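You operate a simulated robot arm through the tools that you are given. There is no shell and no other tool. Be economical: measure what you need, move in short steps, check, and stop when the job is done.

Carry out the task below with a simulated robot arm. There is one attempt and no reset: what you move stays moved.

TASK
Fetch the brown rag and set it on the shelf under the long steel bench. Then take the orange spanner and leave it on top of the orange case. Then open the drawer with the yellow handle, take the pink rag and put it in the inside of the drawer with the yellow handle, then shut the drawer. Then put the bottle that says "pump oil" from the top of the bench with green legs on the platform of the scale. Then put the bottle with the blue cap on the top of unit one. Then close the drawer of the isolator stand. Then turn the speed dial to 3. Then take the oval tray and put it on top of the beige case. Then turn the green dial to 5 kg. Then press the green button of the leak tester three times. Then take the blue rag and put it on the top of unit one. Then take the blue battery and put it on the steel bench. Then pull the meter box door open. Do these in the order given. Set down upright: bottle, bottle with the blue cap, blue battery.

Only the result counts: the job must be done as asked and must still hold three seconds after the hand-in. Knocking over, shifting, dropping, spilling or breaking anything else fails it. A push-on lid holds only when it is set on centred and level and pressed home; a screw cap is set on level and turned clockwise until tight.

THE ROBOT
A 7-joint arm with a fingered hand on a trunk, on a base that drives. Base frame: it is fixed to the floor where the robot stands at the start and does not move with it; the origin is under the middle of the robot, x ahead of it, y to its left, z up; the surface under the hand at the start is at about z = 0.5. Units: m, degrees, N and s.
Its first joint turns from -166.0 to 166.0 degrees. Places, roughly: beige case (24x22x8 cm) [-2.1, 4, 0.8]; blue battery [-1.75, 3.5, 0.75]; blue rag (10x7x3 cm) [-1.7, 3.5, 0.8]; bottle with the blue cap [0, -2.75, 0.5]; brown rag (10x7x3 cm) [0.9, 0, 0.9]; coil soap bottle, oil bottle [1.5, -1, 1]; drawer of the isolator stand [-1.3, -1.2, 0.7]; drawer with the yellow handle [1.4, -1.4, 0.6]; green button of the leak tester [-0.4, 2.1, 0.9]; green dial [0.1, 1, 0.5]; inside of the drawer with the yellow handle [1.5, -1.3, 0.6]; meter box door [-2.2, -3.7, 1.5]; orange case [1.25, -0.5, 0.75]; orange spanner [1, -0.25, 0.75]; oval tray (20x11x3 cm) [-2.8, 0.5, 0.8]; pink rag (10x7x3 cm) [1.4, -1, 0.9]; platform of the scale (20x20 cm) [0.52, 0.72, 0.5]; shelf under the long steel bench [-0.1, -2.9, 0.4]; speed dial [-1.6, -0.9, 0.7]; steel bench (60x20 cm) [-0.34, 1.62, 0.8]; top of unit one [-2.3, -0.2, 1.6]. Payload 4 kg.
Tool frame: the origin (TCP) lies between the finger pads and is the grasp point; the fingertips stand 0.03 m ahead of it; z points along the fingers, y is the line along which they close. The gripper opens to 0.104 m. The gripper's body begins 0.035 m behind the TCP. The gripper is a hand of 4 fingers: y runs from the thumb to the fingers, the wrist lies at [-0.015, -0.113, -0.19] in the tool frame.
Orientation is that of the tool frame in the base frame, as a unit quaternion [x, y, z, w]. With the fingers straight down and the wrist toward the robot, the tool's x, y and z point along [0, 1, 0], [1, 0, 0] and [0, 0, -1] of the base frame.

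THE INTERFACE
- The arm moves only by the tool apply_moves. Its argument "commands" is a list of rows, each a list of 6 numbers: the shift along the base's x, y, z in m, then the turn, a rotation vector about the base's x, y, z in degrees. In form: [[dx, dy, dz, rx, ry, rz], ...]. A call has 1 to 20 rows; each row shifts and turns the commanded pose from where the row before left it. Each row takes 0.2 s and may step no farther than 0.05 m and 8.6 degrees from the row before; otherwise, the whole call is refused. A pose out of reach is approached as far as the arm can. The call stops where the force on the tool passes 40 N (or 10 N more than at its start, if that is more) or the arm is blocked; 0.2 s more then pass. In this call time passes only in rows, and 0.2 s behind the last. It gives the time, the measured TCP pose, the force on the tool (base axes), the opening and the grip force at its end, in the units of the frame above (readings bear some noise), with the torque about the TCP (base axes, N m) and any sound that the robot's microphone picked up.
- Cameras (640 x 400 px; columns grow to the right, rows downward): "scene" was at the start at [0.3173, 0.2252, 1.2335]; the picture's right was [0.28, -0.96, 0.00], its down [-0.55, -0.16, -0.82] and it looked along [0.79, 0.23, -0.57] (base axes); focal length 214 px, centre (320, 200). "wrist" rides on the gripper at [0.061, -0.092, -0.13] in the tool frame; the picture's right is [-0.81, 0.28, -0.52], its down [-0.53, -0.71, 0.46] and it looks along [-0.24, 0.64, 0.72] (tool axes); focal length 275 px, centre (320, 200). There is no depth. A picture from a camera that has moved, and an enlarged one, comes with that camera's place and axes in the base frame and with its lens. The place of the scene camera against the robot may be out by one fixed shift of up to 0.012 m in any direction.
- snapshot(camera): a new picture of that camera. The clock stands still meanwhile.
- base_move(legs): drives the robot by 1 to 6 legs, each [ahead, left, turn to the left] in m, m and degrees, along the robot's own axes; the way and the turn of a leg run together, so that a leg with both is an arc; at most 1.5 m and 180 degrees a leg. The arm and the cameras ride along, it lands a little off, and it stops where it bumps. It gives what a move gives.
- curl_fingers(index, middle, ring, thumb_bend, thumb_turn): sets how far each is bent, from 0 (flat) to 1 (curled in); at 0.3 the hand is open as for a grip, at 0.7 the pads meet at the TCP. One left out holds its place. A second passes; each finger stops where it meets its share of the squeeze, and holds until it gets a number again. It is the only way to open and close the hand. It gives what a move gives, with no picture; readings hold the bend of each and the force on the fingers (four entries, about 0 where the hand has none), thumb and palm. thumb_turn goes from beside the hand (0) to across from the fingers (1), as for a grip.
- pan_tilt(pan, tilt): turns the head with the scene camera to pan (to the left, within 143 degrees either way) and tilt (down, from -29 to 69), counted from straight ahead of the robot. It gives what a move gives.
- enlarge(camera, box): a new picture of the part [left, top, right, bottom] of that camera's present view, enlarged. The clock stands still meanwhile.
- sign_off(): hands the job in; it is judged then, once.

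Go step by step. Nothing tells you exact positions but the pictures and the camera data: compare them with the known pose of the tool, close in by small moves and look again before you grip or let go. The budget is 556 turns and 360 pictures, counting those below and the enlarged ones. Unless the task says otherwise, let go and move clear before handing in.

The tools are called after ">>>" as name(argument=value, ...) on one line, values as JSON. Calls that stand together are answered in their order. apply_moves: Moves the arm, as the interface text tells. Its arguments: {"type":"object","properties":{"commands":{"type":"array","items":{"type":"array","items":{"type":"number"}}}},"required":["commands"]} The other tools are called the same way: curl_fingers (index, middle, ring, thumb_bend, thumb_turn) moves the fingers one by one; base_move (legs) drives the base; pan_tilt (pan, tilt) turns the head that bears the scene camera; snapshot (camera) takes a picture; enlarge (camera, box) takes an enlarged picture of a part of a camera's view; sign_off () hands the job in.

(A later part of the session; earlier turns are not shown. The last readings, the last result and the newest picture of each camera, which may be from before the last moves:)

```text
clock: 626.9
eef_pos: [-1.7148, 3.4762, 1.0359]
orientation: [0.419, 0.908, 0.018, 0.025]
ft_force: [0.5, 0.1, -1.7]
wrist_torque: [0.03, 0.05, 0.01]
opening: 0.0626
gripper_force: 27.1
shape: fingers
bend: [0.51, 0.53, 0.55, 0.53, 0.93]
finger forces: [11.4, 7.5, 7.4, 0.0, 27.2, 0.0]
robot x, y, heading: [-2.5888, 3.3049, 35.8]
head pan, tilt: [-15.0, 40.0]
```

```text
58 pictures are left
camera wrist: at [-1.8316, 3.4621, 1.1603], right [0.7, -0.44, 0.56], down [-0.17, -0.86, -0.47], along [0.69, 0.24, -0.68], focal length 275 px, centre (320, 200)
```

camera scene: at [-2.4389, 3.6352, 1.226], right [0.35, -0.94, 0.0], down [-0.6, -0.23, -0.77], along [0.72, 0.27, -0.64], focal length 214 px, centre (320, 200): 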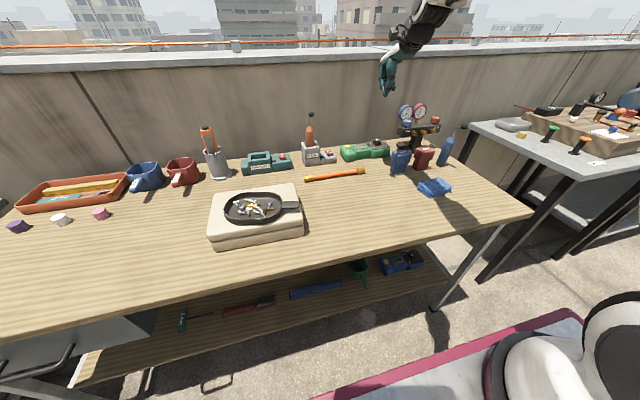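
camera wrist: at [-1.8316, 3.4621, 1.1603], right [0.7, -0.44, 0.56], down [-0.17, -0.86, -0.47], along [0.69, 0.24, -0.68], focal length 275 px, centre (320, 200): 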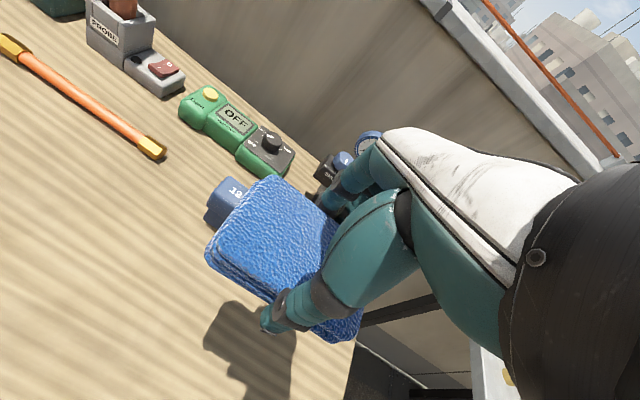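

Rag held. I drive back to unit one and turn to face it.

>>> base_move(legs=[[-0.45, 0, 0], [0, -1.2, 0], [0, -1.2, 0], [0, -0.95, 0], [0, 0, -180]])

>>> apply_moves(commands=[[0, 0, 0.05, 0, 0, 0], [0, 0, 0.05, 0, 0, 0], [0, 0, 0.05, 0, 0, 0], [0, 0, 0.05, 0, 0, 0]])

>>> pan_tilt(pan=0, tilt=5)

>>> snapshot(camera="scene")

```text
clock: 652.9
eef_pos: [-1.7921, 0.1083, 1.035]
orientation: [0.919, -0.392, -0.026, 0.018]
ft_force: [-0.6, -0.8, 0.1]
wrist_torque: [0.0, 0.01, 0.01]
opening: 0.0617
gripper_force: 23.7
shape: fingers
bend: [0.51, 0.53, 0.55, 0.53, 0.93]
finger forces: [9.8, 7.2, 7.0, 0.0, 23.5, 0.0]
robot x, y, heading: [-0.9272, 0.3374, -140.7]
head pan, tilt: [-15.0, 40.0]
```

```text
clock: 653.9
eef_pos: [-1.7895, 0.1058, 1.2327]
orientation: [0.92, -0.392, -0.026, 0.017]
ft_force: [-0.9, -0.7, -0.3]
wrist_torque: [-0.04, 0.03, 0.03]
opening: 0.0617
gripper_force: 24.3
shape: fingers
bend: [0.51, 0.53, 0.55, 0.53, 0.93]
finger forces: [9.8, 7.2, 6.9, 0.1, 23.7, 0.0]
robot x, y, heading: [-0.9315, 0.3362, -140.8]
head pan, tilt: [-15.0, 40.0]
```

```text
clock: 655.0
eef_pos: [-1.7896, 0.1065, 1.2335]
orientation: [0.92, -0.391, -0.027, 0.018]
ft_force: [0.4, 0.1, 0.5]
wrist_torque: [-0.04, -0.03, -0.01]
opening: 0.0613
gripper_force: 23.9
shape: fingers
bend: [0.51, 0.53, 0.55, 0.53, 0.93]
finger forces: [9.9, 7.2, 7.0, 0.0, 23.7, 0.0]
robot x, y, heading: [-0.931, 0.3331, -141.0]
head pan, tilt: [0.0, 5.0]
```

```text
57 pictures are left
camera scene: at [-1.0683, -0.0312, 1.2817], right [-0.63, 0.78, 0.0], down [0.07, 0.06, -1.0], along [-0.77, -0.63, -0.09], focal length 214 px, centre (320, 200)
```

scene: 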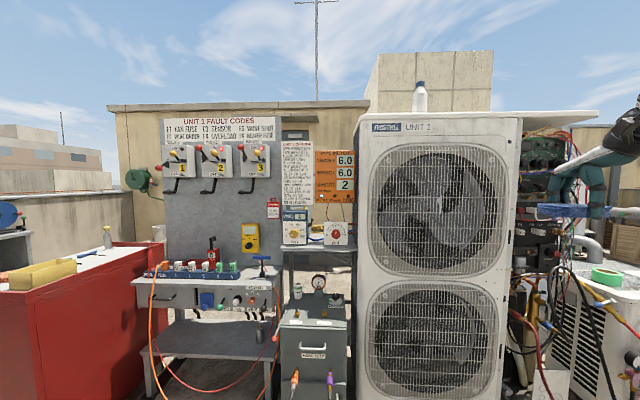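

I tilt the hand 60° forward while raising to unit-top height, checking reach.

>>> apply_moves(commands=[[0, 0, 0.045, -5.83, 6.04, 0], [0, 0, 0.045, -5.83, 6.04, 0], [0, 0, 0.045, -5.83, 6.04, 0], [0, 0, 0.045, -5.83, 6.04, 0], [0, 0, 0.045, -5.83, 6.04, 0], [0, 0, 0.045, -5.83, 6.04, 0], [0, 0, 0.045, -5.83, 6.04, 0], [0, 0, 0.045, 0, 0, 0], [0, 0, 0.045, 0, 0, 0]])

>>> snapshot(camera="wrist")

```text
clock: 657.0
eef_pos: [-1.7944, 0.1073, 1.6421]
orientation: [0.786, -0.344, -0.212, 0.467]
ft_force: [-0.7, -0.2, -1.5]
wrist_torque: [-0.01, 0.0, -0.05]
opening: 0.0613
gripper_force: 23.6
shape: fingers
bend: [0.51, 0.53, 0.55, 0.53, 0.93]
finger forces: [9.5, 7.1, 6.9, 0.1, 24.0, 0.0]
robot x, y, heading: [-0.9329, 0.3307, -141.0]
head pan, tilt: [0.0, 5.0]
```

```text
56 pictures are left
camera wrist: at [-1.6354, 0.1687, 1.6234], right [-0.3, 0.81, 0.5], down [-0.41, 0.36, -0.84], along [-0.86, -0.46, 0.23], focal length 275 px, centre (320, 200)
```

wrist: 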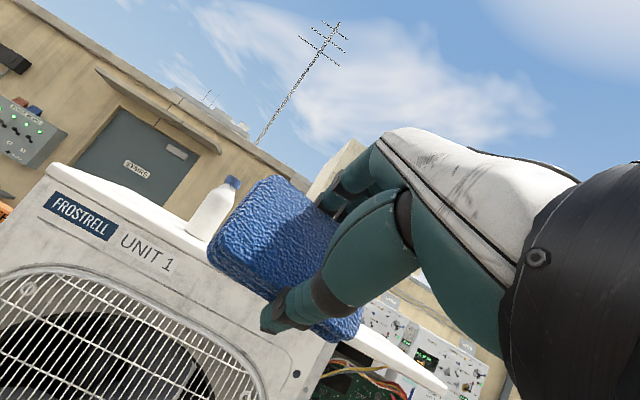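

Height reached. I square up, shift slightly right of the bottle, and drive in over the top.

>>> base_move(legs=[[0, -0.08, -4], [0.5, 0, 0]])

>>> snapshot(camera="wrist")

>>> pan_tilt(pan=-15, tilt=-25)

>>> snapshot(camera="scene")

```text
clock: 660.6
eef_pos: [-2.2715, -0.0439, 1.642]
orientation: [0.771, -0.377, -0.234, 0.458]
ft_force: [0.1, -0.1, 0.0]
wrist_torque: [-0.03, -0.04, -0.01]
opening: 0.0617
gripper_force: 24.0
shape: fingers
bend: [0.51, 0.53, 0.56, 0.53, 0.93]
finger forces: [9.6, 7.1, 6.8, 0.0, 24.0, 0.1]
robot x, y, heading: [-1.3907, 0.1084, -145.9]
head pan, tilt: [0.0, 5.0]
```

```text
55 pictures are left
camera wrist: at [-2.1097, 0.0045, 1.6232], right [-0.23, 0.84, 0.5], down [-0.38, 0.39, -0.84], along [-0.9, -0.38, 0.23], focal length 275 px, centre (320, 200)
```

wrist: 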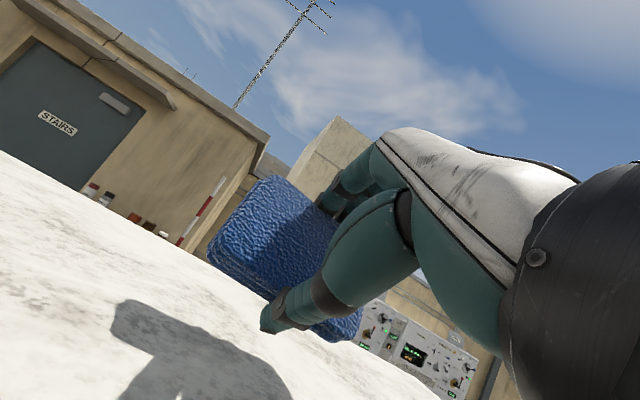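

```text
clock: 661.5
eef_pos: [-2.2726, -0.0426, 1.6415]
orientation: [0.771, -0.376, -0.233, 0.458]
ft_force: [0.3, -0.6, -1.3]
wrist_torque: [0.01, -0.02, -0.02]
opening: 0.0616
gripper_force: 23.8
shape: fingers
bend: [0.51, 0.53, 0.56, 0.53, 0.93]
finger forces: [9.7, 7.0, 6.9, 0.0, 24.0, 0.0]
robot x, y, heading: [-1.3912, 0.11, -145.6]
head pan, tilt: [-15.0, -25.0]
```

```text
54 pictures are left
camera scene: at [-1.5526, -0.214, 1.3253], right [-0.33, 0.94, 0.0], down [-0.4, -0.14, -0.91], along [-0.86, -0.3, 0.42], focal length 214 px, centre (320, 200)
```

scene: 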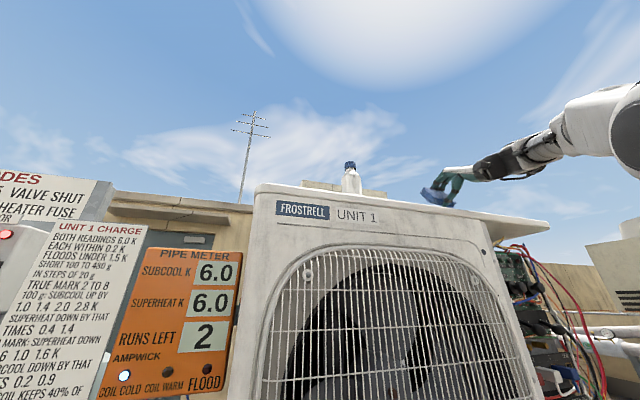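

I move a bit further in and left, then lower until the rag's lower edge nearly touches.

>>> apply_moves(commands=[[-0.007, -0.038, 0, 0, 0, 0], [-0.0135, -0.037, 0, 0, 0, 0], [0, 0, -0.015, 0, 0, 0], [0, 0, -0.01, 0, 0, 0], [0, 0, -0.008, 0, 0, 0], [0, 0, -0.006, 0, 0, 0]])

>>> snapshot(camera="wrist")

```text
clock: 662.9
eef_pos: [-2.2876, -0.1153, 1.6092]
orientation: [0.768, -0.377, -0.237, 0.46]
ft_force: [5.9, 13.1, 38.7]
wrist_torque: [0.06, -0.44, 0.18]
opening: 0.0603
gripper_force: 64.1
shape: fingers
bend: [0.44, 0.5, 0.52, 0.6, 0.94]
finger forces: [19.3, 12.9, 12.1, 0.1, 83.7, 0.1]
robot x, y, heading: [-1.394, 0.1074, -145.7]
head pan, tilt: [-15.0, -25.0]
```

```text
53 pictures are left
camera wrist: at [-2.1257, -0.0684, 1.5881], right [-0.22, 0.84, 0.5], down [-0.39, 0.39, -0.83], along [-0.89, -0.38, 0.24], focal length 275 px, centre (320, 200)
```

wrist: 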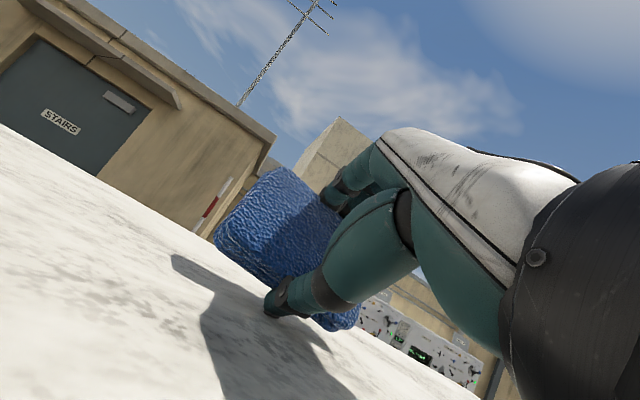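

The thumb touches the top. I raise 2 cm and release.

>>> apply_moves(commands=[[0, 0, 0.02, 0, 0, 0]])

>>> curl_fingers(index=0.25, middle=0.25, ring=0.25, thumb_bend=0.35)

>>> snapshot(camera="wrist")

```text
clock: 663.3
eef_pos: [-2.2945, -0.12, 1.6209]
orientation: [0.772, -0.377, -0.231, 0.456]
ft_force: [0.7, -0.4, 0.6]
wrist_torque: [0.04, 0.01, -0.03]
opening: 0.0613
gripper_force: 25.6
shape: fingers
bend: [0.49, 0.53, 0.55, 0.55, 0.92]
finger forces: [11.1, 7.6, 6.9, 0.0, 26.4, 0.0]
robot x, y, heading: [-1.3931, 0.1111, -145.8]
head pan, tilt: [-15.0, -25.0]
```

```text
clock: 664.3
eef_pos: [-2.2928, -0.1184, 1.6228]
orientation: [0.771, -0.377, -0.233, 0.457]
ft_force: [-0.7, 0.1, 1.3]
wrist_torque: [-0.03, -0.01, -0.01]
opening: 0.1041
gripper_force: 0.0
shape: fingers
bend: [0.25, 0.25, 0.25, 0.35, 0.97]
finger forces: [0.1, 0.0, 0.0, 0.0, 0.0, 0.1]
robot x, y, heading: [-1.3931, 0.1099, -145.6]
head pan, tilt: [-15.0, -25.0]
```

```text
52 pictures are left
camera wrist: at [-2.1305, -0.0712, 1.6044], right [-0.23, 0.84, 0.5], down [-0.38, 0.39, -0.84], along [-0.9, -0.38, 0.23], focal length 275 px, centre (320, 200)
```

wrist: 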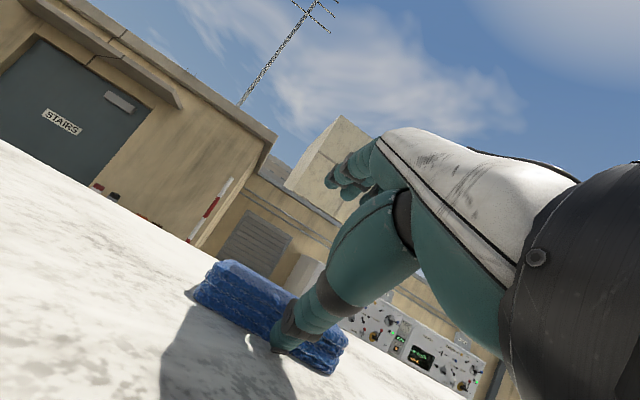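

The blue rag lies flat on the unit. I raise and back away.

>>> apply_moves(commands=[[0, 0, 0.03, 0, 0, 0], [0.02, 0.014, 0.02, 0, 0, 0]])

>>> base_move(legs=[[-0.5, 0, 0]])

>>> snapshot(camera="wrist")

```text
clock: 664.9
eef_pos: [-2.2719, -0.103, 1.6713]
orientation: [0.772, -0.376, -0.232, 0.458]
ft_force: [-0.5, 0.6, -0.2]
wrist_torque: [-0.04, 0.07, 0.03]
opening: 0.1042
gripper_force: 0.1
shape: fingers
bend: [0.25, 0.25, 0.25, 0.35, 0.97]
finger forces: [0.0, 0.0, 0.1, 0.1, 0.0, 0.0]
robot x, y, heading: [-1.3938, 0.1049, -145.5]
head pan, tilt: [-15.0, -25.0]
```

```text
clock: 667.8
eef_pos: [-1.8667, 0.1723, 1.6721]
orientation: [0.771, -0.376, -0.233, 0.459]
ft_force: [-0.1, -0.8, 0.0]
wrist_torque: [0.02, 0.0, 0.02]
opening: 0.1042
gripper_force: 0.0
shape: fingers
bend: [0.25, 0.25, 0.25, 0.35, 0.97]
finger forces: [0.1, 0.1, 0.0, 0.0, 0.1, 0.1]
robot x, y, heading: [-0.9869, 0.386, -145.5]
head pan, tilt: [-15.0, -25.0]
```

```text
51 pictures are left
camera wrist: at [-1.7034, 0.2199, 1.6534], right [-0.23, 0.84, 0.5], down [-0.38, 0.39, -0.84], along [-0.89, -0.38, 0.23], focal length 275 px, centre (320, 200)
```

wrist: 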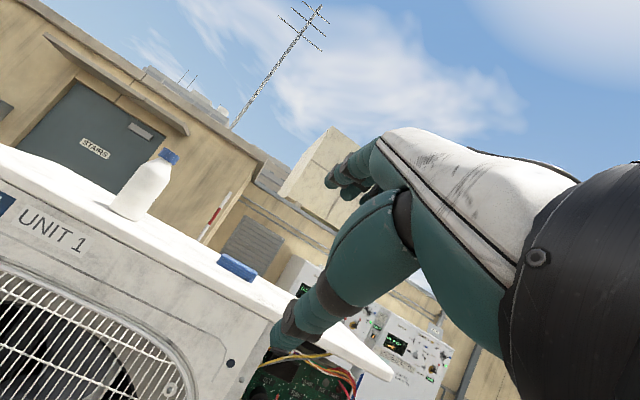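

Bottle and rag are both on unit one. Next the blue 12 V battery: I bring the hand back to tool-down and drive to the wooden bench.

>>> apply_moves(commands=[[0, 0, -0.045, 5.57, -6.28, 0], [0, 0, -0.045, 5.57, -6.28, 0], [0, 0, -0.045, 5.57, -6.28, 0], [0, 0, -0.045, 5.57, -6.28, 0], [0, 0, -0.045, 5.57, -6.28, 0], [0, 0, -0.045, 5.57, -6.28, 0], [0, 0, -0.045, 5.57, -6.28, 0], [0, 0, -0.045, 0, 0, 0], [0, 0, -0.045, 0, 0, 0], [0, 0, -0.045, 0, 0, 0], [0, 0, -0.045, 0, 0, 0], [0, 0, -0.04, 0, 0, 0]])

>>> base_move(legs=[[0, 0, 180], [0, 1.2, 0], [0, 1.2, 0], [0, 1.0, 0], [0.35, 0, 0]])

>>> pan_tilt(pan=-15, tilt=40)

>>> snapshot(camera="wrist")

>>> snapshot(camera="scene")

```text
clock: 670.4
eef_pos: [-1.8668, 0.1732, 1.1362]
orientation: [0.906, -0.42, -0.043, 0.01]
ft_force: [1.0, -0.5, -0.3]
wrist_torque: [0.0, 0.02, -0.02]
opening: 0.1042
gripper_force: 0.0
shape: fingers
bend: [0.25, 0.25, 0.25, 0.35, 0.97]
finger forces: [0.0, 0.0, 0.1, 0.0, 0.0, 0.0]
robot x, y, heading: [-0.987, 0.3912, -145.5]
head pan, tilt: [-15.0, -25.0]
```

```text
clock: 696.3
eef_pos: [-1.708, 3.6597, 1.1379]
orientation: [0.421, 0.906, 0.009, 0.042]
ft_force: [0.2, 0.0, 0.0]
wrist_torque: [0.03, -0.03, 0.01]
opening: 0.1042
gripper_force: 0.1
shape: fingers
bend: [0.25, 0.25, 0.25, 0.35, 0.97]
finger forces: [0.1, 0.0, 0.0, 0.0, 0.0, 0.0]
robot x, y, heading: [-2.59, 3.4469, 34.4]
head pan, tilt: [-15.0, -25.0]
```

```text
clock: 697.6
eef_pos: [-1.7083, 3.6588, 1.1373]
orientation: [0.421, 0.906, 0.01, 0.043]
ft_force: [0.6, 0.2, -0.2]
wrist_torque: [0.0, -0.01, 0.02]
opening: 0.1043
gripper_force: 0.1
shape: fingers
bend: [0.25, 0.25, 0.25, 0.35, 0.97]
finger forces: [0.1, 0.0, 0.1, 0.0, 0.0, 0.0]
robot x, y, heading: [-2.591, 3.4469, 34.1]
head pan, tilt: [-15.0, 40.0]
```

```text
50 pictures are left
camera wrist: at [-1.828, 3.6491, 1.2591], right [0.69, -0.43, 0.59], down [-0.16, -0.88, -0.46], along [0.71, 0.22, -0.67], focal length 275 px, centre (320, 200)
```

wrist: 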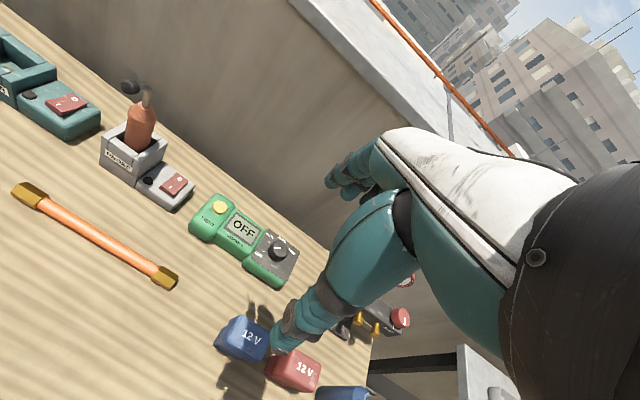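

```text
49 pictures are left
camera scene: at [-2.4287, 3.7773, 1.2261], right [0.33, -0.94, 0.0], down [-0.61, -0.21, -0.77], along [0.72, 0.25, -0.64], focal length 214 px, centre (320, 200)
```

scene: 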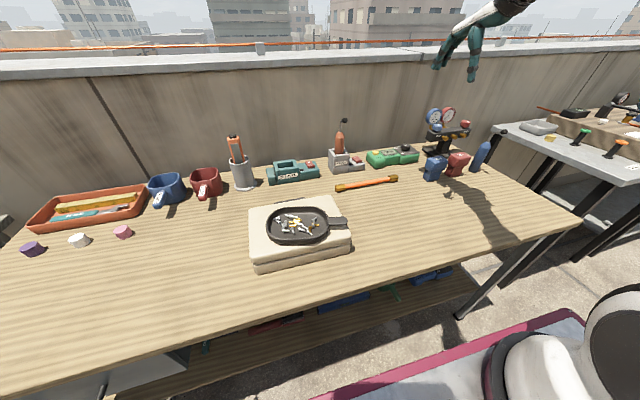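

The blue 12 V battery's top is at ≈(−1.652,3.609,0.838), narrow side toward me. I level the hand and descend over it.

>>> curl_fingers(index=0.36, middle=0.36, ring=0.36, thumb_bend=0.36)

>>> apply_moves(commands=[[0.025, -0.023, -0.03, 1.0, 4.95, 0], [0.026, -0.023, -0.03, 0, 0, 0], [0, 0, -0.045, 0, 0, 0], [0, 0, -0.045, 0, 0, 0], [0, 0, -0.045, 0, 0, 0], [0, 0, -0.03, 0, 0, 0]])

>>> snapshot(camera="wrist")

>>> enlarge(camera="scene", box=[390, 90, 510, 200])

```text
clock: 698.6
eef_pos: [-1.707, 3.6594, 1.1356]
orientation: [0.421, 0.906, 0.011, 0.043]
ft_force: [0.1, -0.2, 0.0]
wrist_torque: [0.02, 0.0, -0.01]
opening: 0.089
gripper_force: 0.1
shape: fingers
bend: [0.36, 0.36, 0.36, 0.36, 0.97]
finger forces: [0.0, 0.1, 0.0, 0.1, 0.0, 0.1]
robot x, y, heading: [-2.5868, 3.4492, 34.4]
head pan, tilt: [-15.0, 40.0]
```

```text
clock: 700.0
eef_pos: [-1.6562, 3.6146, 0.9118]
orientation: [0.421, 0.907, 0.0, -0.001]
ft_force: [-0.4, 0.0, -0.8]
wrist_torque: [0.02, -0.03, 0.01]
opening: 0.0886
gripper_force: 0.1
shape: fingers
bend: [0.36, 0.36, 0.36, 0.36, 0.97]
finger forces: [0.0, 0.0, 0.0, 0.0, 0.1, 0.1]
robot x, y, heading: [-2.5871, 3.4491, 34.0]
head pan, tilt: [-15.0, 40.0]
```

```text
48 pictures are left
camera wrist: at [-1.7663, 3.6014, 1.0438], right [0.73, -0.44, 0.52], down [-0.2, -0.87, -0.46], along [0.65, 0.23, -0.73], focal length 275 px, centre (320, 200)
```

wrist: 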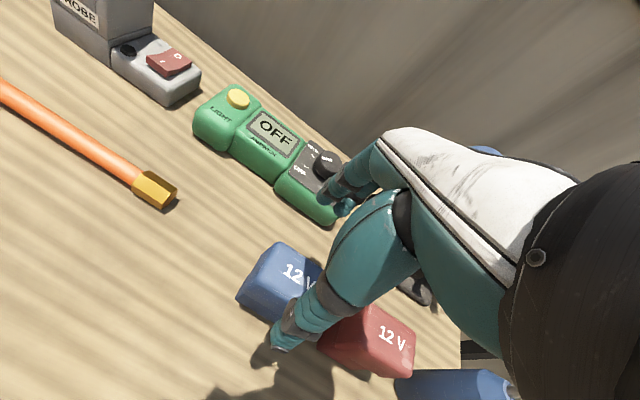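

```text
3.64 times, centred on (450, 145) of scene
camera zoom: at [-2.429, 3.7773, 1.226], right [0.33, -0.94, 0.0], down [-0.61, -0.21, -0.77], along [0.72, 0.25, -0.64], focal length 780 px, centre (-153, 400)
```

zoom: 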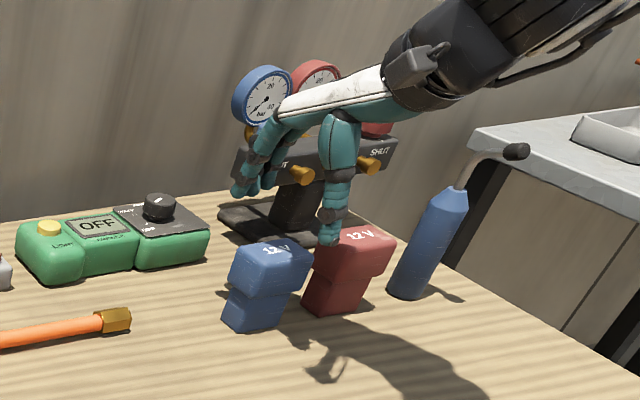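

>>> apply_moves(commands=[[-0.006, -0.005, -0.03, 0, 0, 0], [0, 0, -0.03, 0, 0, 0], [0, 0, -0.02, 0, 0, 0], [0, 0, -0.012, 0, 0, 0]])

>>> enlarge(camera="scene", box=[390, 90, 510, 200])

```text
clock: 701.0
eef_pos: [-1.6618, 3.6083, 0.8196]
orientation: [0.422, 0.907, -0.001, 0.001]
ft_force: [0.4, 0.8, 0.3]
wrist_torque: [-0.02, 0.01, 0.01]
opening: 0.089
gripper_force: 0.2
shape: fingers
bend: [0.36, 0.36, 0.36, 0.36, 0.97]
finger forces: [0.3, 0.1, 0.0, 0.1, 0.0, 0.1]
robot x, y, heading: [-2.5843, 3.4487, 34.0]
head pan, tilt: [-15.0, 40.0]
```

```text
3.64 times, centred on (450, 145) of scene
camera zoom: at [-2.4288, 3.7772, 1.226], right [0.33, -0.94, 0.0], down [-0.61, -0.21, -0.77], along [0.72, 0.25, -0.64], focal length 780 px, centre (-153, 400)
```

zoom: 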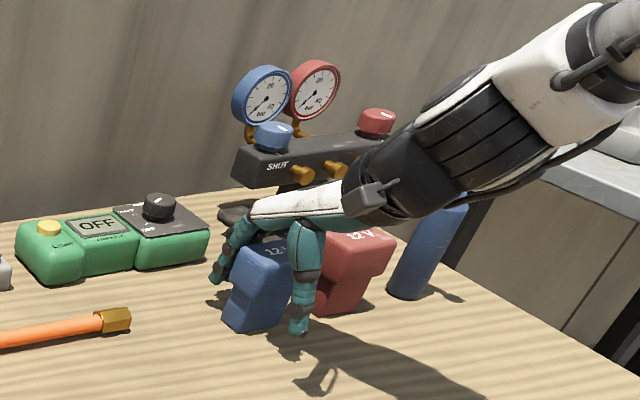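

Thumb in front, fingers behind. I close and lift.

>>> curl_fingers(index=0.75, middle=0.75, ring=0.75, thumb_bend=0.75)

>>> apply_moves(commands=[[0, 0, 0.015, 0, 0, 0], [0, 0, 0.03, 0, 0, 0], [0, 0, 0.03, 0, 0, 0]])

>>> enlarge(camera="scene", box=[390, 90, 510, 200])

```text
clock: 702.0
eef_pos: [-1.6618, 3.6085, 0.8186]
orientation: [0.421, 0.907, -0.001, -0.001]
ft_force: [-0.7, -0.3, 0.6]
wrist_torque: [0.06, 0.01, -0.04]
opening: 0.0299
gripper_force: 26.6
shape: fingers
bend: [0.59, 0.65, 0.67, 0.62, 0.94]
finger forces: [12.4, 7.3, 7.3, 0.0, 26.1, 0.0]
robot x, y, heading: [-2.5851, 3.4529, 34.5]
head pan, tilt: [-15.0, 40.0]
```

```text
clock: 702.8
eef_pos: [-1.6621, 3.6098, 0.894]
orientation: [0.422, 0.906, -0.001, -0.001]
ft_force: [0.8, -1.5, -2.6]
wrist_torque: [0.02, 0.02, 0.0]
opening: 0.0302
gripper_force: 26.7
shape: fingers
bend: [0.59, 0.65, 0.67, 0.62, 0.94]
finger forces: [12.3, 7.2, 7.1, 0.0, 26.0, 0.0]
robot x, y, heading: [-2.589, 3.446, 34.5]
head pan, tilt: [-15.0, 40.0]
```

```text
3.64 times, centred on (450, 145) of scene
camera zoom: at [-2.4284, 3.7772, 1.226], right [0.33, -0.94, 0.0], down [-0.61, -0.21, -0.77], along [0.72, 0.25, -0.64], focal length 780 px, centre (-153, 400)
```

zoom: 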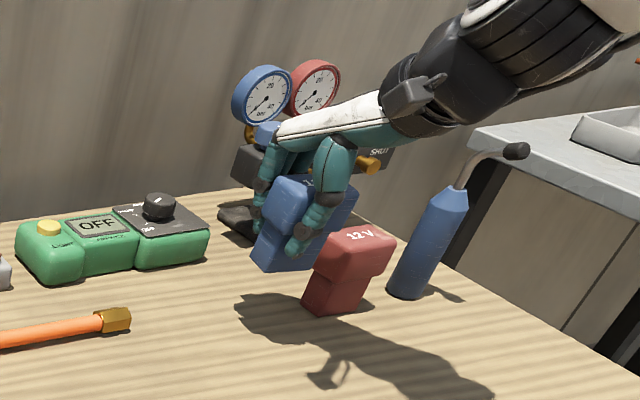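

Battery held upright. I raise it and drive to the steel bench.

>>> apply_moves(commands=[[-0.01, -0.01, 0.045, 0, 0, 0], [-0.01, -0.01, 0.045, 0, 0, 0], [0, 0, 0.045, 0, 0, 0], [0, 0, 0.045, 0, 0, 0]])

>>> base_move(legs=[[-0.5, 0, 0.8], [0, -1.25, 0], [0, -1.25, 0], [0.4, 0, 0]])

>>> pan_tilt(pan=-10, tilt=40)

>>> snapshot(camera="scene")

>>> snapshot(camera="wrist")

```text
clock: 703.8
eef_pos: [-1.68, 3.5864, 1.0756]
orientation: [0.42, 0.907, 0.001, -0.002]
ft_force: [1.0, 0.1, -3.2]
wrist_torque: [0.02, -0.03, -0.02]
opening: 0.03
gripper_force: 26.2
shape: fingers
bend: [0.59, 0.65, 0.67, 0.62, 0.93]
finger forces: [12.4, 7.2, 7.1, 0.0, 25.7, 0.0]
robot x, y, heading: [-2.589, 3.4482, 34.4]
head pan, tilt: [-15.0, 40.0]
```

```text
clock: 720.6
eef_pos: [-0.3048, 1.5994, 1.0752]
orientation: [0.394, 0.919, 0.0, -0.001]
ft_force: [0.0, 0.1, -3.5]
wrist_torque: [0.04, -0.02, 0.03]
opening: 0.03
gripper_force: 26.9
shape: fingers
bend: [0.59, 0.65, 0.67, 0.62, 0.93]
finger forces: [12.4, 7.1, 7.2, 0.1, 25.6, 0.0]
robot x, y, heading: [-1.2012, 1.4044, 37.9]
head pan, tilt: [-15.0, 40.0]
```

```text
clock: 721.3
eef_pos: [-0.3062, 1.5991, 1.0739]
orientation: [0.394, 0.919, -0.001, -0.002]
ft_force: [0.1, 0.0, -2.7]
wrist_torque: [0.02, 0.01, 0.02]
opening: 0.0301
gripper_force: 26.8
shape: fingers
bend: [0.59, 0.65, 0.67, 0.62, 0.93]
finger forces: [12.5, 7.2, 7.2, 0.0, 25.6, 0.0]
robot x, y, heading: [-1.2022, 1.4062, 37.8]
head pan, tilt: [-10.0, 40.0]
```

```text
44 pictures are left
camera scene: at [-1.0673, 1.7507, 1.226], right [0.46, -0.89, 0.0], down [-0.57, -0.3, -0.77], along [0.68, 0.36, -0.64], focal length 214 px, centre (320, 200)
```

scene: 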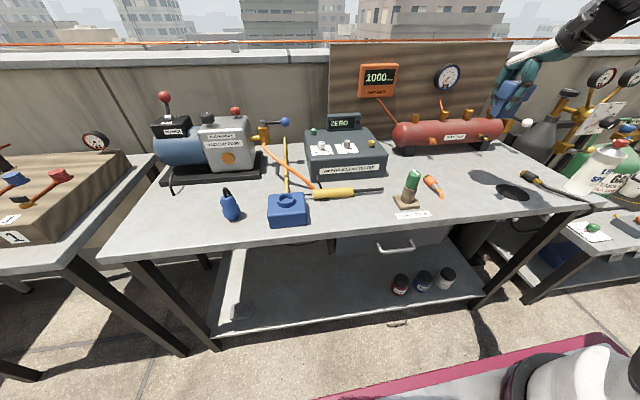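

```text
43 pictures are left
camera wrist: at [-0.4142, 1.5798, 1.2071], right [0.76, -0.4, 0.52], down [-0.15, -0.88, -0.46], along [0.63, 0.27, -0.73], focal length 275 px, centre (320, 200)
```

wrist: 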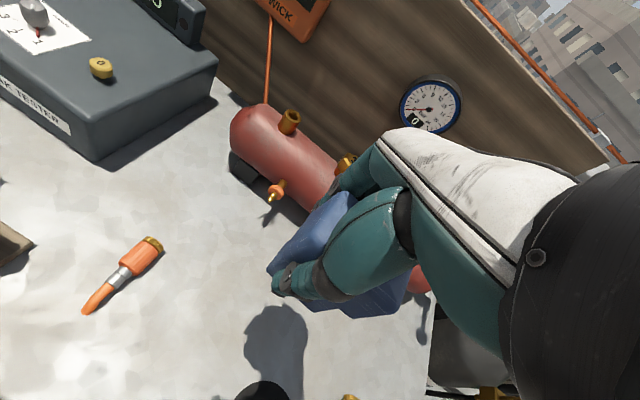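

The spot under the hand is free. I lower the battery to the bench.

>>> apply_moves(commands=[[-0.014, 0.006, -0.04, 0, 0, 0], [0, 0, -0.04, 0, 0, 0], [0, 0, -0.04, 0, 0, 0], [0, 0, -0.03, 0, 0, 0], [0, 0, -0.012, 0, 0, 0], [0, 0, -0.008, 0, 0, 0], [0, 0, -0.006, 0, 0, 0], [0, 0, -0.006, 0, 0, 0], [0, 0, -0.005, 0, 0, 0], [0, 0, -0.005, 0, 0, 0]])

>>> enlarge(camera="scene", box=[400, 100, 560, 240])

```text
clock: 723.5
eef_pos: [-0.3196, 1.6054, 0.8821]
orientation: [0.394, 0.919, 0.0, -0.001]
ft_force: [0.9, -0.2, -2.1]
wrist_torque: [0.02, -0.01, -0.01]
opening: 0.0298
gripper_force: 25.8
shape: fingers
bend: [0.59, 0.65, 0.67, 0.62, 0.93]
finger forces: [12.4, 7.1, 7.2, 0.1, 25.5, 0.0]
robot x, y, heading: [-1.2046, 1.4058, 37.7]
head pan, tilt: [-10.0, 40.0]
```

```text
2.86 times, centred on (480, 170) of scene
camera zoom: at [-1.0673, 1.7507, 1.226], right [0.47, -0.89, 0.0], down [-0.57, -0.3, -0.77], along [0.68, 0.36, -0.64], focal length 613 px, centre (-137, 286)
```

zoom: 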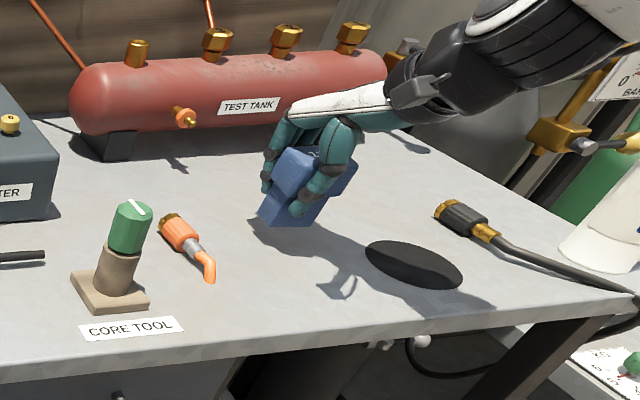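

>>> apply_moves(commands=[[0, 0, -0.005, 0, 0, 0], [0, 0, -0.004, 0, 0, 0], [0, 0, -0.004, 0, 0, 0], [0, 0, -0.004, 0, 0, 0], [0, 0, -0.004, 0, 0, 0]])

>>> enlarge(camera="scene", box=[430, 110, 530, 200])

```text
clock: 724.7
eef_pos: [-0.32, 1.6049, 0.8632]
orientation: [0.394, 0.919, -0.001, -0.002]
ft_force: [-0.4, 0.1, -2.6]
wrist_torque: [0.03, 0.04, 0.0]
opening: 0.0299
gripper_force: 26.2
shape: fingers
bend: [0.59, 0.65, 0.67, 0.62, 0.93]
finger forces: [12.4, 6.9, 7.1, 0.1, 25.4, 0.0]
robot x, y, heading: [-1.2007, 1.4055, 37.9]
head pan, tilt: [-10.0, 40.0]
```

```text
4.44 times, centred on (480, 155) of scene
camera zoom: at [-1.0673, 1.7507, 1.226], right [0.47, -0.89, 0.0], down [-0.57, -0.3, -0.77], along [0.68, 0.36, -0.64], focal length 953 px, centre (-391, 400)
```

zoom: 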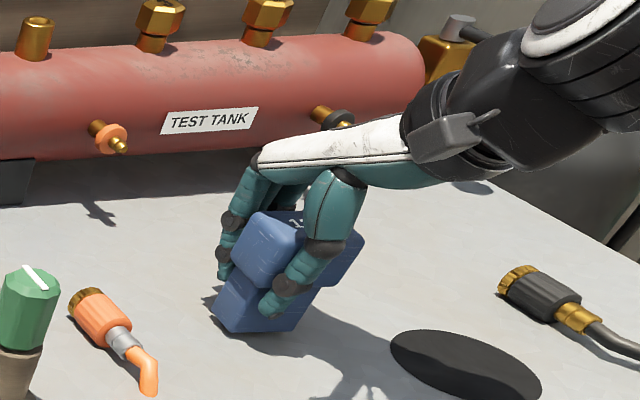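

>>> apply_moves(commands=[[0, 0, -0.004, 0, 0, 0], [0, 0, -0.004, 0, 0, 0], [0, 0, -0.003, 0, 0, 0], [0, 0, -0.003, 0, 0, 0], [0, 0, -0.003, 0, 0, 0]])

```text
clock: 725.9
eef_pos: [-0.3167, 1.6056, 0.8514]
orientation: [0.394, 0.919, 0.002, 0.004]
ft_force: [-1.4, -0.5, 17.9]
wrist_torque: [-0.03, -0.06, 0.08]
opening: 0.0268
gripper_force: 27.0
shape: fingers
bend: [0.6, 0.66, 0.72, 0.64, 0.93]
finger forces: [11.3, 8.1, 6.4, 0.0, 27.9, 0.0]
robot x, y, heading: [-1.2038, 1.4053, 37.5]
head pan, tilt: [-10.0, 40.0]
stopped in row 5: the force on the tool passed its limit at 42 N (the readings are from after the stop); the commanded pose is now the measured one
```

Contact. I relieve and release evenly.

>>> apply_moves(commands=[[0, 0, 0.003, 0, 0, 0]])

>>> curl_fingers(index=0.48, middle=0.48, ring=0.48, thumb_bend=0.46)

>>> curl_fingers(index=0.32, middle=0.32, ring=0.32, thumb_bend=0.3)

>>> enlarge(camera="scene", box=[430, 110, 530, 200])

```text
clock: 726.3
eef_pos: [-0.3172, 1.6063, 0.8515]
orientation: [0.394, 0.919, 0.002, 0.002]
ft_force: [1.5, 2.1, 5.9]
wrist_torque: [0.01, -0.22, 0.08]
opening: 0.027
gripper_force: 26.3
shape: fingers
bend: [0.59, 0.66, 0.72, 0.64, 0.93]
finger forces: [12.3, 8.6, 7.1, 0.0, 24.4, 0.0]
robot x, y, heading: [-1.2032, 1.4022, 37.7]
head pan, tilt: [-10.0, 40.0]
```

```text
clock: 727.3
eef_pos: [-0.3167, 1.605, 0.8519]
orientation: [0.394, 0.919, 0.001, 0.003]
ft_force: [0.4, -0.6, 0.5]
wrist_torque: [-0.03, 0.01, 0.01]
opening: 0.0594
gripper_force: 0.1
shape: fingers
bend: [0.48, 0.48, 0.48, 0.46, 0.97]
finger forces: [0.0, 0.0, 0.1, 0.0, 0.0, 0.2]
robot x, y, heading: [-1.2034, 1.4032, 37.4]
head pan, tilt: [-10.0, 40.0]
```

```text
clock: 728.3
eef_pos: [-0.3176, 1.6056, 0.8513]
orientation: [0.393, 0.92, 0.002, 0.003]
ft_force: [0.4, 0.7, -0.5]
wrist_torque: [-0.03, 0.01, 0.0]
opening: 0.1004
gripper_force: 0.2
shape: fingers
bend: [0.32, 0.32, 0.32, 0.3, 0.97]
finger forces: [0.0, 0.0, 0.0, 0.0, 0.0, 0.1]
robot x, y, heading: [-1.2022, 1.403, 37.6]
head pan, tilt: [-10.0, 40.0]
```

```text
4.44 times, centred on (480, 155) of scene
camera zoom: at [-1.0674, 1.7507, 1.226], right [0.47, -0.89, 0.0], down [-0.57, -0.3, -0.77], along [0.68, 0.36, -0.64], focal length 953 px, centre (-391, 400)
```

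zoom: 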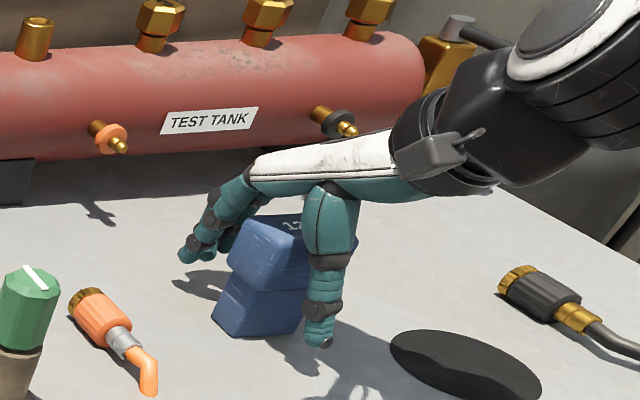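

Battery stands upright. I lift the hand away.

>>> apply_moves(commands=[[0, 0, 0.03, 0, 0, 0], [0, 0, 0.045, 0, 0, 0], [0, 0, 0.05, 0, 0, 0], [0, 0, 0.05, 0, 0, 0], [0, 0, 0.05, 0, 0, 0]])

>>> enlarge(camera="scene", box=[400, 100, 560, 220])

```text
clock: 729.5
eef_pos: [-0.3195, 1.6034, 1.0768]
orientation: [0.394, 0.919, 0.001, 0.002]
ft_force: [0.2, -0.7, -0.3]
wrist_torque: [0.02, 0.03, -0.04]
opening: 0.1005
gripper_force: 0.1
shape: fingers
bend: [0.32, 0.32, 0.32, 0.3, 0.97]
finger forces: [0.0, 0.1, 0.1, 0.0, 0.0, 0.0]
robot x, y, heading: [-1.2022, 1.4053, 37.9]
head pan, tilt: [-10.0, 40.0]
```

```text
3.33 times, centred on (480, 160) of scene
camera zoom: at [-1.067, 1.7506, 1.226], right [0.47, -0.89, 0.0], down [-0.57, -0.3, -0.77], along [0.68, 0.36, -0.64], focal length 715 px, centre (-213, 333)
```

zoom: 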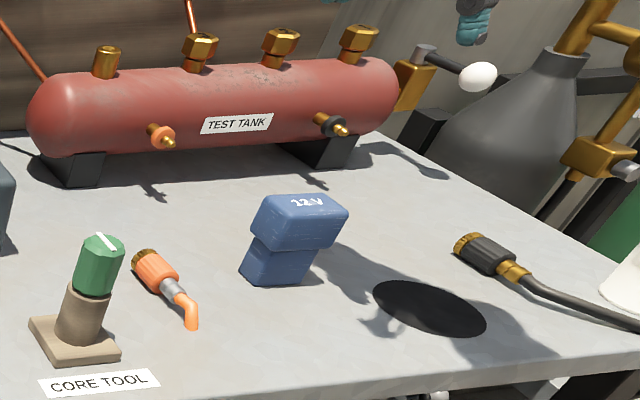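

Battery placed. Last: the meter box door on the far wall. I back off, drive down the lane and turn toward that wall.

>>> base_move(legs=[[-0.5, 0, -2.8], [0, -1.2, 0], [0, -1.2, 0], [0, -0.9, 0], [0, 0, 180]])

>>> pan_tilt(pan=0, tilt=10)

>>> snapshot(camera="scene")

```text
clock: 755.4
eef_pos: [-0.5996, -1.7047, 1.0761]
orientation: [0.901, -0.434, -0.003, 0.001]
ft_force: [-0.7, -0.5, -0.1]
wrist_torque: [-0.02, -0.04, -0.04]
opening: 0.1003
gripper_force: 0.0
shape: fingers
bend: [0.32, 0.32, 0.32, 0.3, 0.97]
finger forces: [0.0, 0.0, 0.0, 0.0, 0.0, 0.0]
robot x, y, heading: [0.3, -1.5822, -146.9]
head pan, tilt: [-10.0, 40.0]
```

```text
clock: 756.4
eef_pos: [-0.5999, -1.7036, 1.0759]
orientation: [0.901, -0.434, -0.003, 0.002]
ft_force: [0.1, 0.6, 0.5]
wrist_torque: [0.01, -0.02, 0.01]
opening: 0.1003
gripper_force: 0.0
shape: fingers
bend: [0.32, 0.32, 0.32, 0.3, 0.97]
finger forces: [0.0, 0.1, 0.0, 0.0, 0.1, 0.0]
robot x, y, heading: [0.2975, -1.5827, -147.2]
head pan, tilt: [0.0, 10.0]
```

```text
38 pictures are left
camera scene: at [0.1194, -1.9315, 1.2736], right [-0.54, 0.84, 0.0], down [0.15, 0.09, -0.98], along [-0.83, -0.53, -0.17], focal length 214 px, centre (320, 200)
```

scene: 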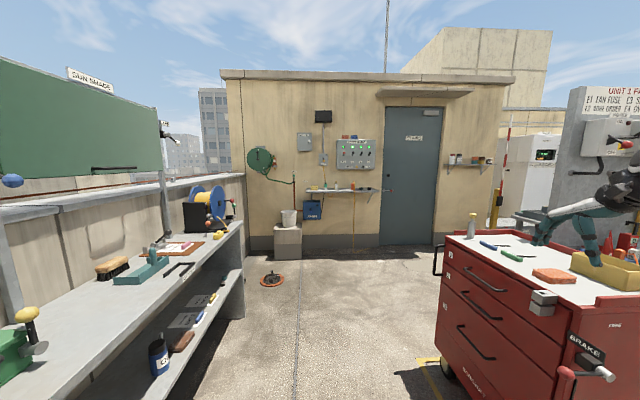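

The meter box is the grey box on the wall at (304,142). I lift the hand clear of the cabinet, then drive forward.

>>> apply_moves(commands=[[0.028, -0.038, 0.014, 0, 0, 0], [0.028, -0.038, 0.014, 0, 0, 0], [0.028, -0.038, 0.014, 0, 0, 0], [0.028, -0.038, 0.014, 0, 0, 0], [0.028, -0.038, 0.014, 0, 0, 0], [0.028, -0.038, 0.014, 0, 0, 0], [0.028, -0.038, 0.014, 0, 0, 0]])

>>> base_move(legs=[[1.2, 0.05, 2], [0.95, 0, 0]])

>>> pan_tilt(pan=15, tilt=-5)

>>> snapshot(camera="scene")

```text
clock: 758.0
eef_pos: [-0.4054, -1.9686, 1.1749]
orientation: [0.901, -0.435, -0.003, 0.001]
ft_force: [-0.6, -0.3, -0.2]
wrist_torque: [-0.02, -0.01, 0.0]
opening: 0.1004
gripper_force: 0.1
shape: fingers
bend: [0.32, 0.32, 0.32, 0.3, 0.97]
finger forces: [0.1, 0.0, 0.0, 0.0, 0.2, 0.0]
robot x, y, heading: [0.2991, -1.5798, -147.2]
head pan, tilt: [0.0, 10.0]
```

```text
clock: 768.6
eef_pos: [-2.1364, -3.2675, 1.1741]
orientation: [0.911, -0.413, -0.002, 0.002]
ft_force: [-0.2, -0.6, 0.3]
wrist_torque: [0.04, -0.01, 0.01]
opening: 0.1003
gripper_force: 0.0
shape: fingers
bend: [0.32, 0.32, 0.32, 0.3, 0.97]
finger forces: [0.0, 0.0, 0.1, 0.0, 0.0, 0.1]
robot x, y, heading: [-1.4493, -2.8501, -144.6]
head pan, tilt: [0.0, 10.0]
```

```text
clock: 769.4
eef_pos: [-2.1366, -3.2682, 1.1746]
orientation: [0.911, -0.413, -0.002, 0.001]
ft_force: [-0.2, -0.8, -0.6]
wrist_torque: [0.02, -0.02, -0.01]
opening: 0.1005
gripper_force: 0.0
shape: fingers
bend: [0.32, 0.32, 0.32, 0.3, 0.97]
finger forces: [0.1, 0.1, 0.0, 0.0, 0.0, 0.1]
robot x, y, heading: [-1.4484, -2.8493, -144.6]
head pan, tilt: [15.0, -5.0]
```

```text
37 pictures are left
camera scene: at [-1.594, -3.219, 1.2974], right [-0.77, 0.64, 0.0], down [-0.06, -0.07, -1.0], along [-0.64, -0.77, 0.09], focal length 214 px, centre (320, 200)
```

scene: 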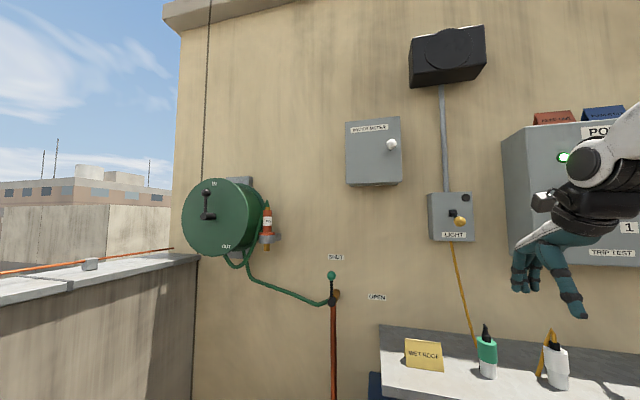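

The box door has a white knob on its right (hinge left), at ≈ f 1.67, l −3.95, z 1.55. I tilt the hand to point forward while raising it to that height.

>>> apply_moves(commands=[[0.0057, 0.004, 0.038, -5.48, 6.25, 0], [0.0057, 0.004, 0.038, -5.48, 6.25, 0], [0.0057, 0.004, 0.038, -5.48, 6.25, 0], [0.0057, 0.004, 0.038, -5.48, 6.25, 0], [0.0057, 0.004, 0.038, -5.48, 6.25, 0], [0.0057, 0.004, 0.038, -5.48, 6.25, 0], [0.0057, 0.004, 0.038, -5.48, 6.25, 0], [0.0057, 0.004, 0.038, -5.48, 6.25, 0], [0.0057, 0.004, 0.038, -5.48, 6.25, 0], [0.0057, 0.004, 0.038, -5.48, 6.25, 0]])

>>> curl_fingers(index=0.45, middle=0.45, ring=0.45, thumb_bend=0.45)

>>> snapshot(camera="wrist")

```text
clock: 771.6
eef_pos: [-2.0769, -3.2272, 1.5536]
orientation: [0.679, -0.31, -0.276, 0.606]
ft_force: [-0.4, -0.7, 0.7]
wrist_torque: [0.02, -0.02, -0.05]
opening: 0.1004
gripper_force: 0.0
shape: fingers
bend: [0.32, 0.32, 0.32, 0.3, 0.97]
finger forces: [0.0, 0.0, 0.0, 0.0, 0.0, 0.0]
robot x, y, heading: [-1.4496, -2.8511, -144.7]
head pan, tilt: [15.0, -5.0]
```

```text
clock: 772.6
eef_pos: [-2.0797, -3.2265, 1.5537]
orientation: [0.68, -0.311, -0.275, 0.605]
ft_force: [0.1, -0.4, -1.4]
wrist_torque: [-0.01, -0.02, 0.02]
opening: 0.0658
gripper_force: 0.1
shape: fingers
bend: [0.45, 0.45, 0.45, 0.45, 0.97]
finger forces: [0.0, 0.2, 0.0, 0.0, 0.1, 0.1]
robot x, y, heading: [-1.4508, -2.8537, -144.9]
head pan, tilt: [15.0, -5.0]
```

```text
36 pictures are left
camera wrist: at [-1.9332, -3.1819, 1.4795], right [-0.17, 0.93, 0.33], down [-0.63, 0.16, -0.76], along [-0.76, -0.34, 0.56], focal length 275 px, centre (320, 200)
```

wrist: 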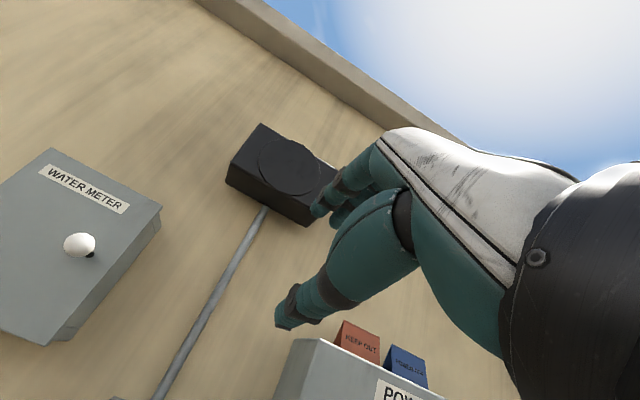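

"WATER METER" box; its knob is at (−2.182,−3.576,1.532). I move the hand left in front of it and drive a little closer.

>>> apply_moves(commands=[[0.03, -0.038, -0.005, 0, 0, 0], [0.03, -0.038, -0.005, 0, 0, 0], [0.03, -0.038, -0.005, 0, 0, 0], [0.03, -0.038, -0.005, 0, 0, 0]])

>>> base_move(legs=[[0.17, 0.02, 0]])

>>> snapshot(camera="wrist")

>>> snapshot(camera="scene")

```text
clock: 773.6
eef_pos: [-1.9616, -3.3793, 1.5339]
orientation: [0.679, -0.311, -0.276, 0.605]
ft_force: [0.4, 0.4, 0.4]
wrist_torque: [0.0, -0.01, 0.0]
opening: 0.0656
gripper_force: 0.1
shape: fingers
bend: [0.45, 0.45, 0.45, 0.45, 0.97]
finger forces: [0.0, 0.0, 0.1, 0.0, 0.0, 0.0]
robot x, y, heading: [-1.4533, -2.8498, -144.8]
head pan, tilt: [15.0, -5.0]
```

```text
clock: 775.0
eef_pos: [-2.0837, -3.4927, 1.534]
orientation: [0.68, -0.31, -0.275, 0.605]
ft_force: [0.4, 0.6, -0.1]
wrist_torque: [-0.02, 0.02, 0.0]
opening: 0.0657
gripper_force: 0.1
shape: fingers
bend: [0.45, 0.45, 0.45, 0.45, 0.97]
finger forces: [0.0, 0.0, 0.0, 0.0, 0.0, 0.0]
robot x, y, heading: [-1.5731, -2.9602, -144.7]
head pan, tilt: [15.0, -5.0]
```

```text
35 pictures are left
camera wrist: at [-1.9383, -3.4471, 1.4591], right [-0.17, 0.93, 0.33], down [-0.63, 0.16, -0.76], along [-0.76, -0.34, 0.56], focal length 275 px, centre (320, 200)
```

wrist: 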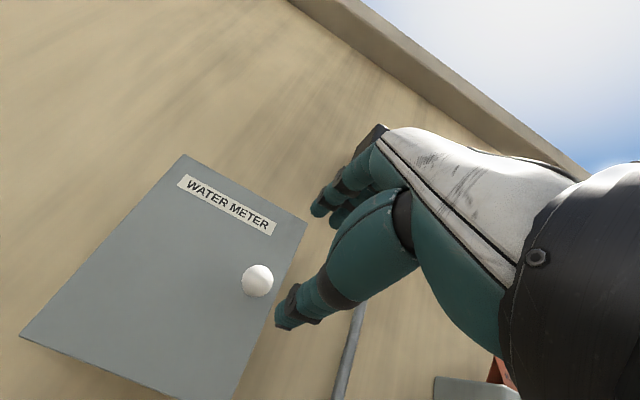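

```text
34 pictures are left
camera scene: at [-1.7173, -3.3318, 1.2974], right [-0.77, 0.64, 0.0], down [-0.06, -0.07, -1.0], along [-0.63, -0.77, 0.09], focal length 214 px, centre (320, 200)
```

scene: 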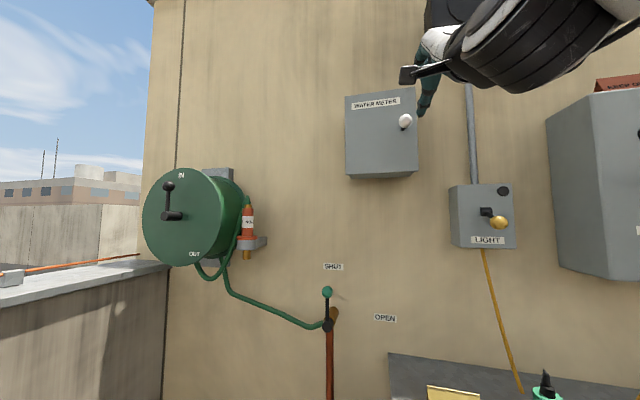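

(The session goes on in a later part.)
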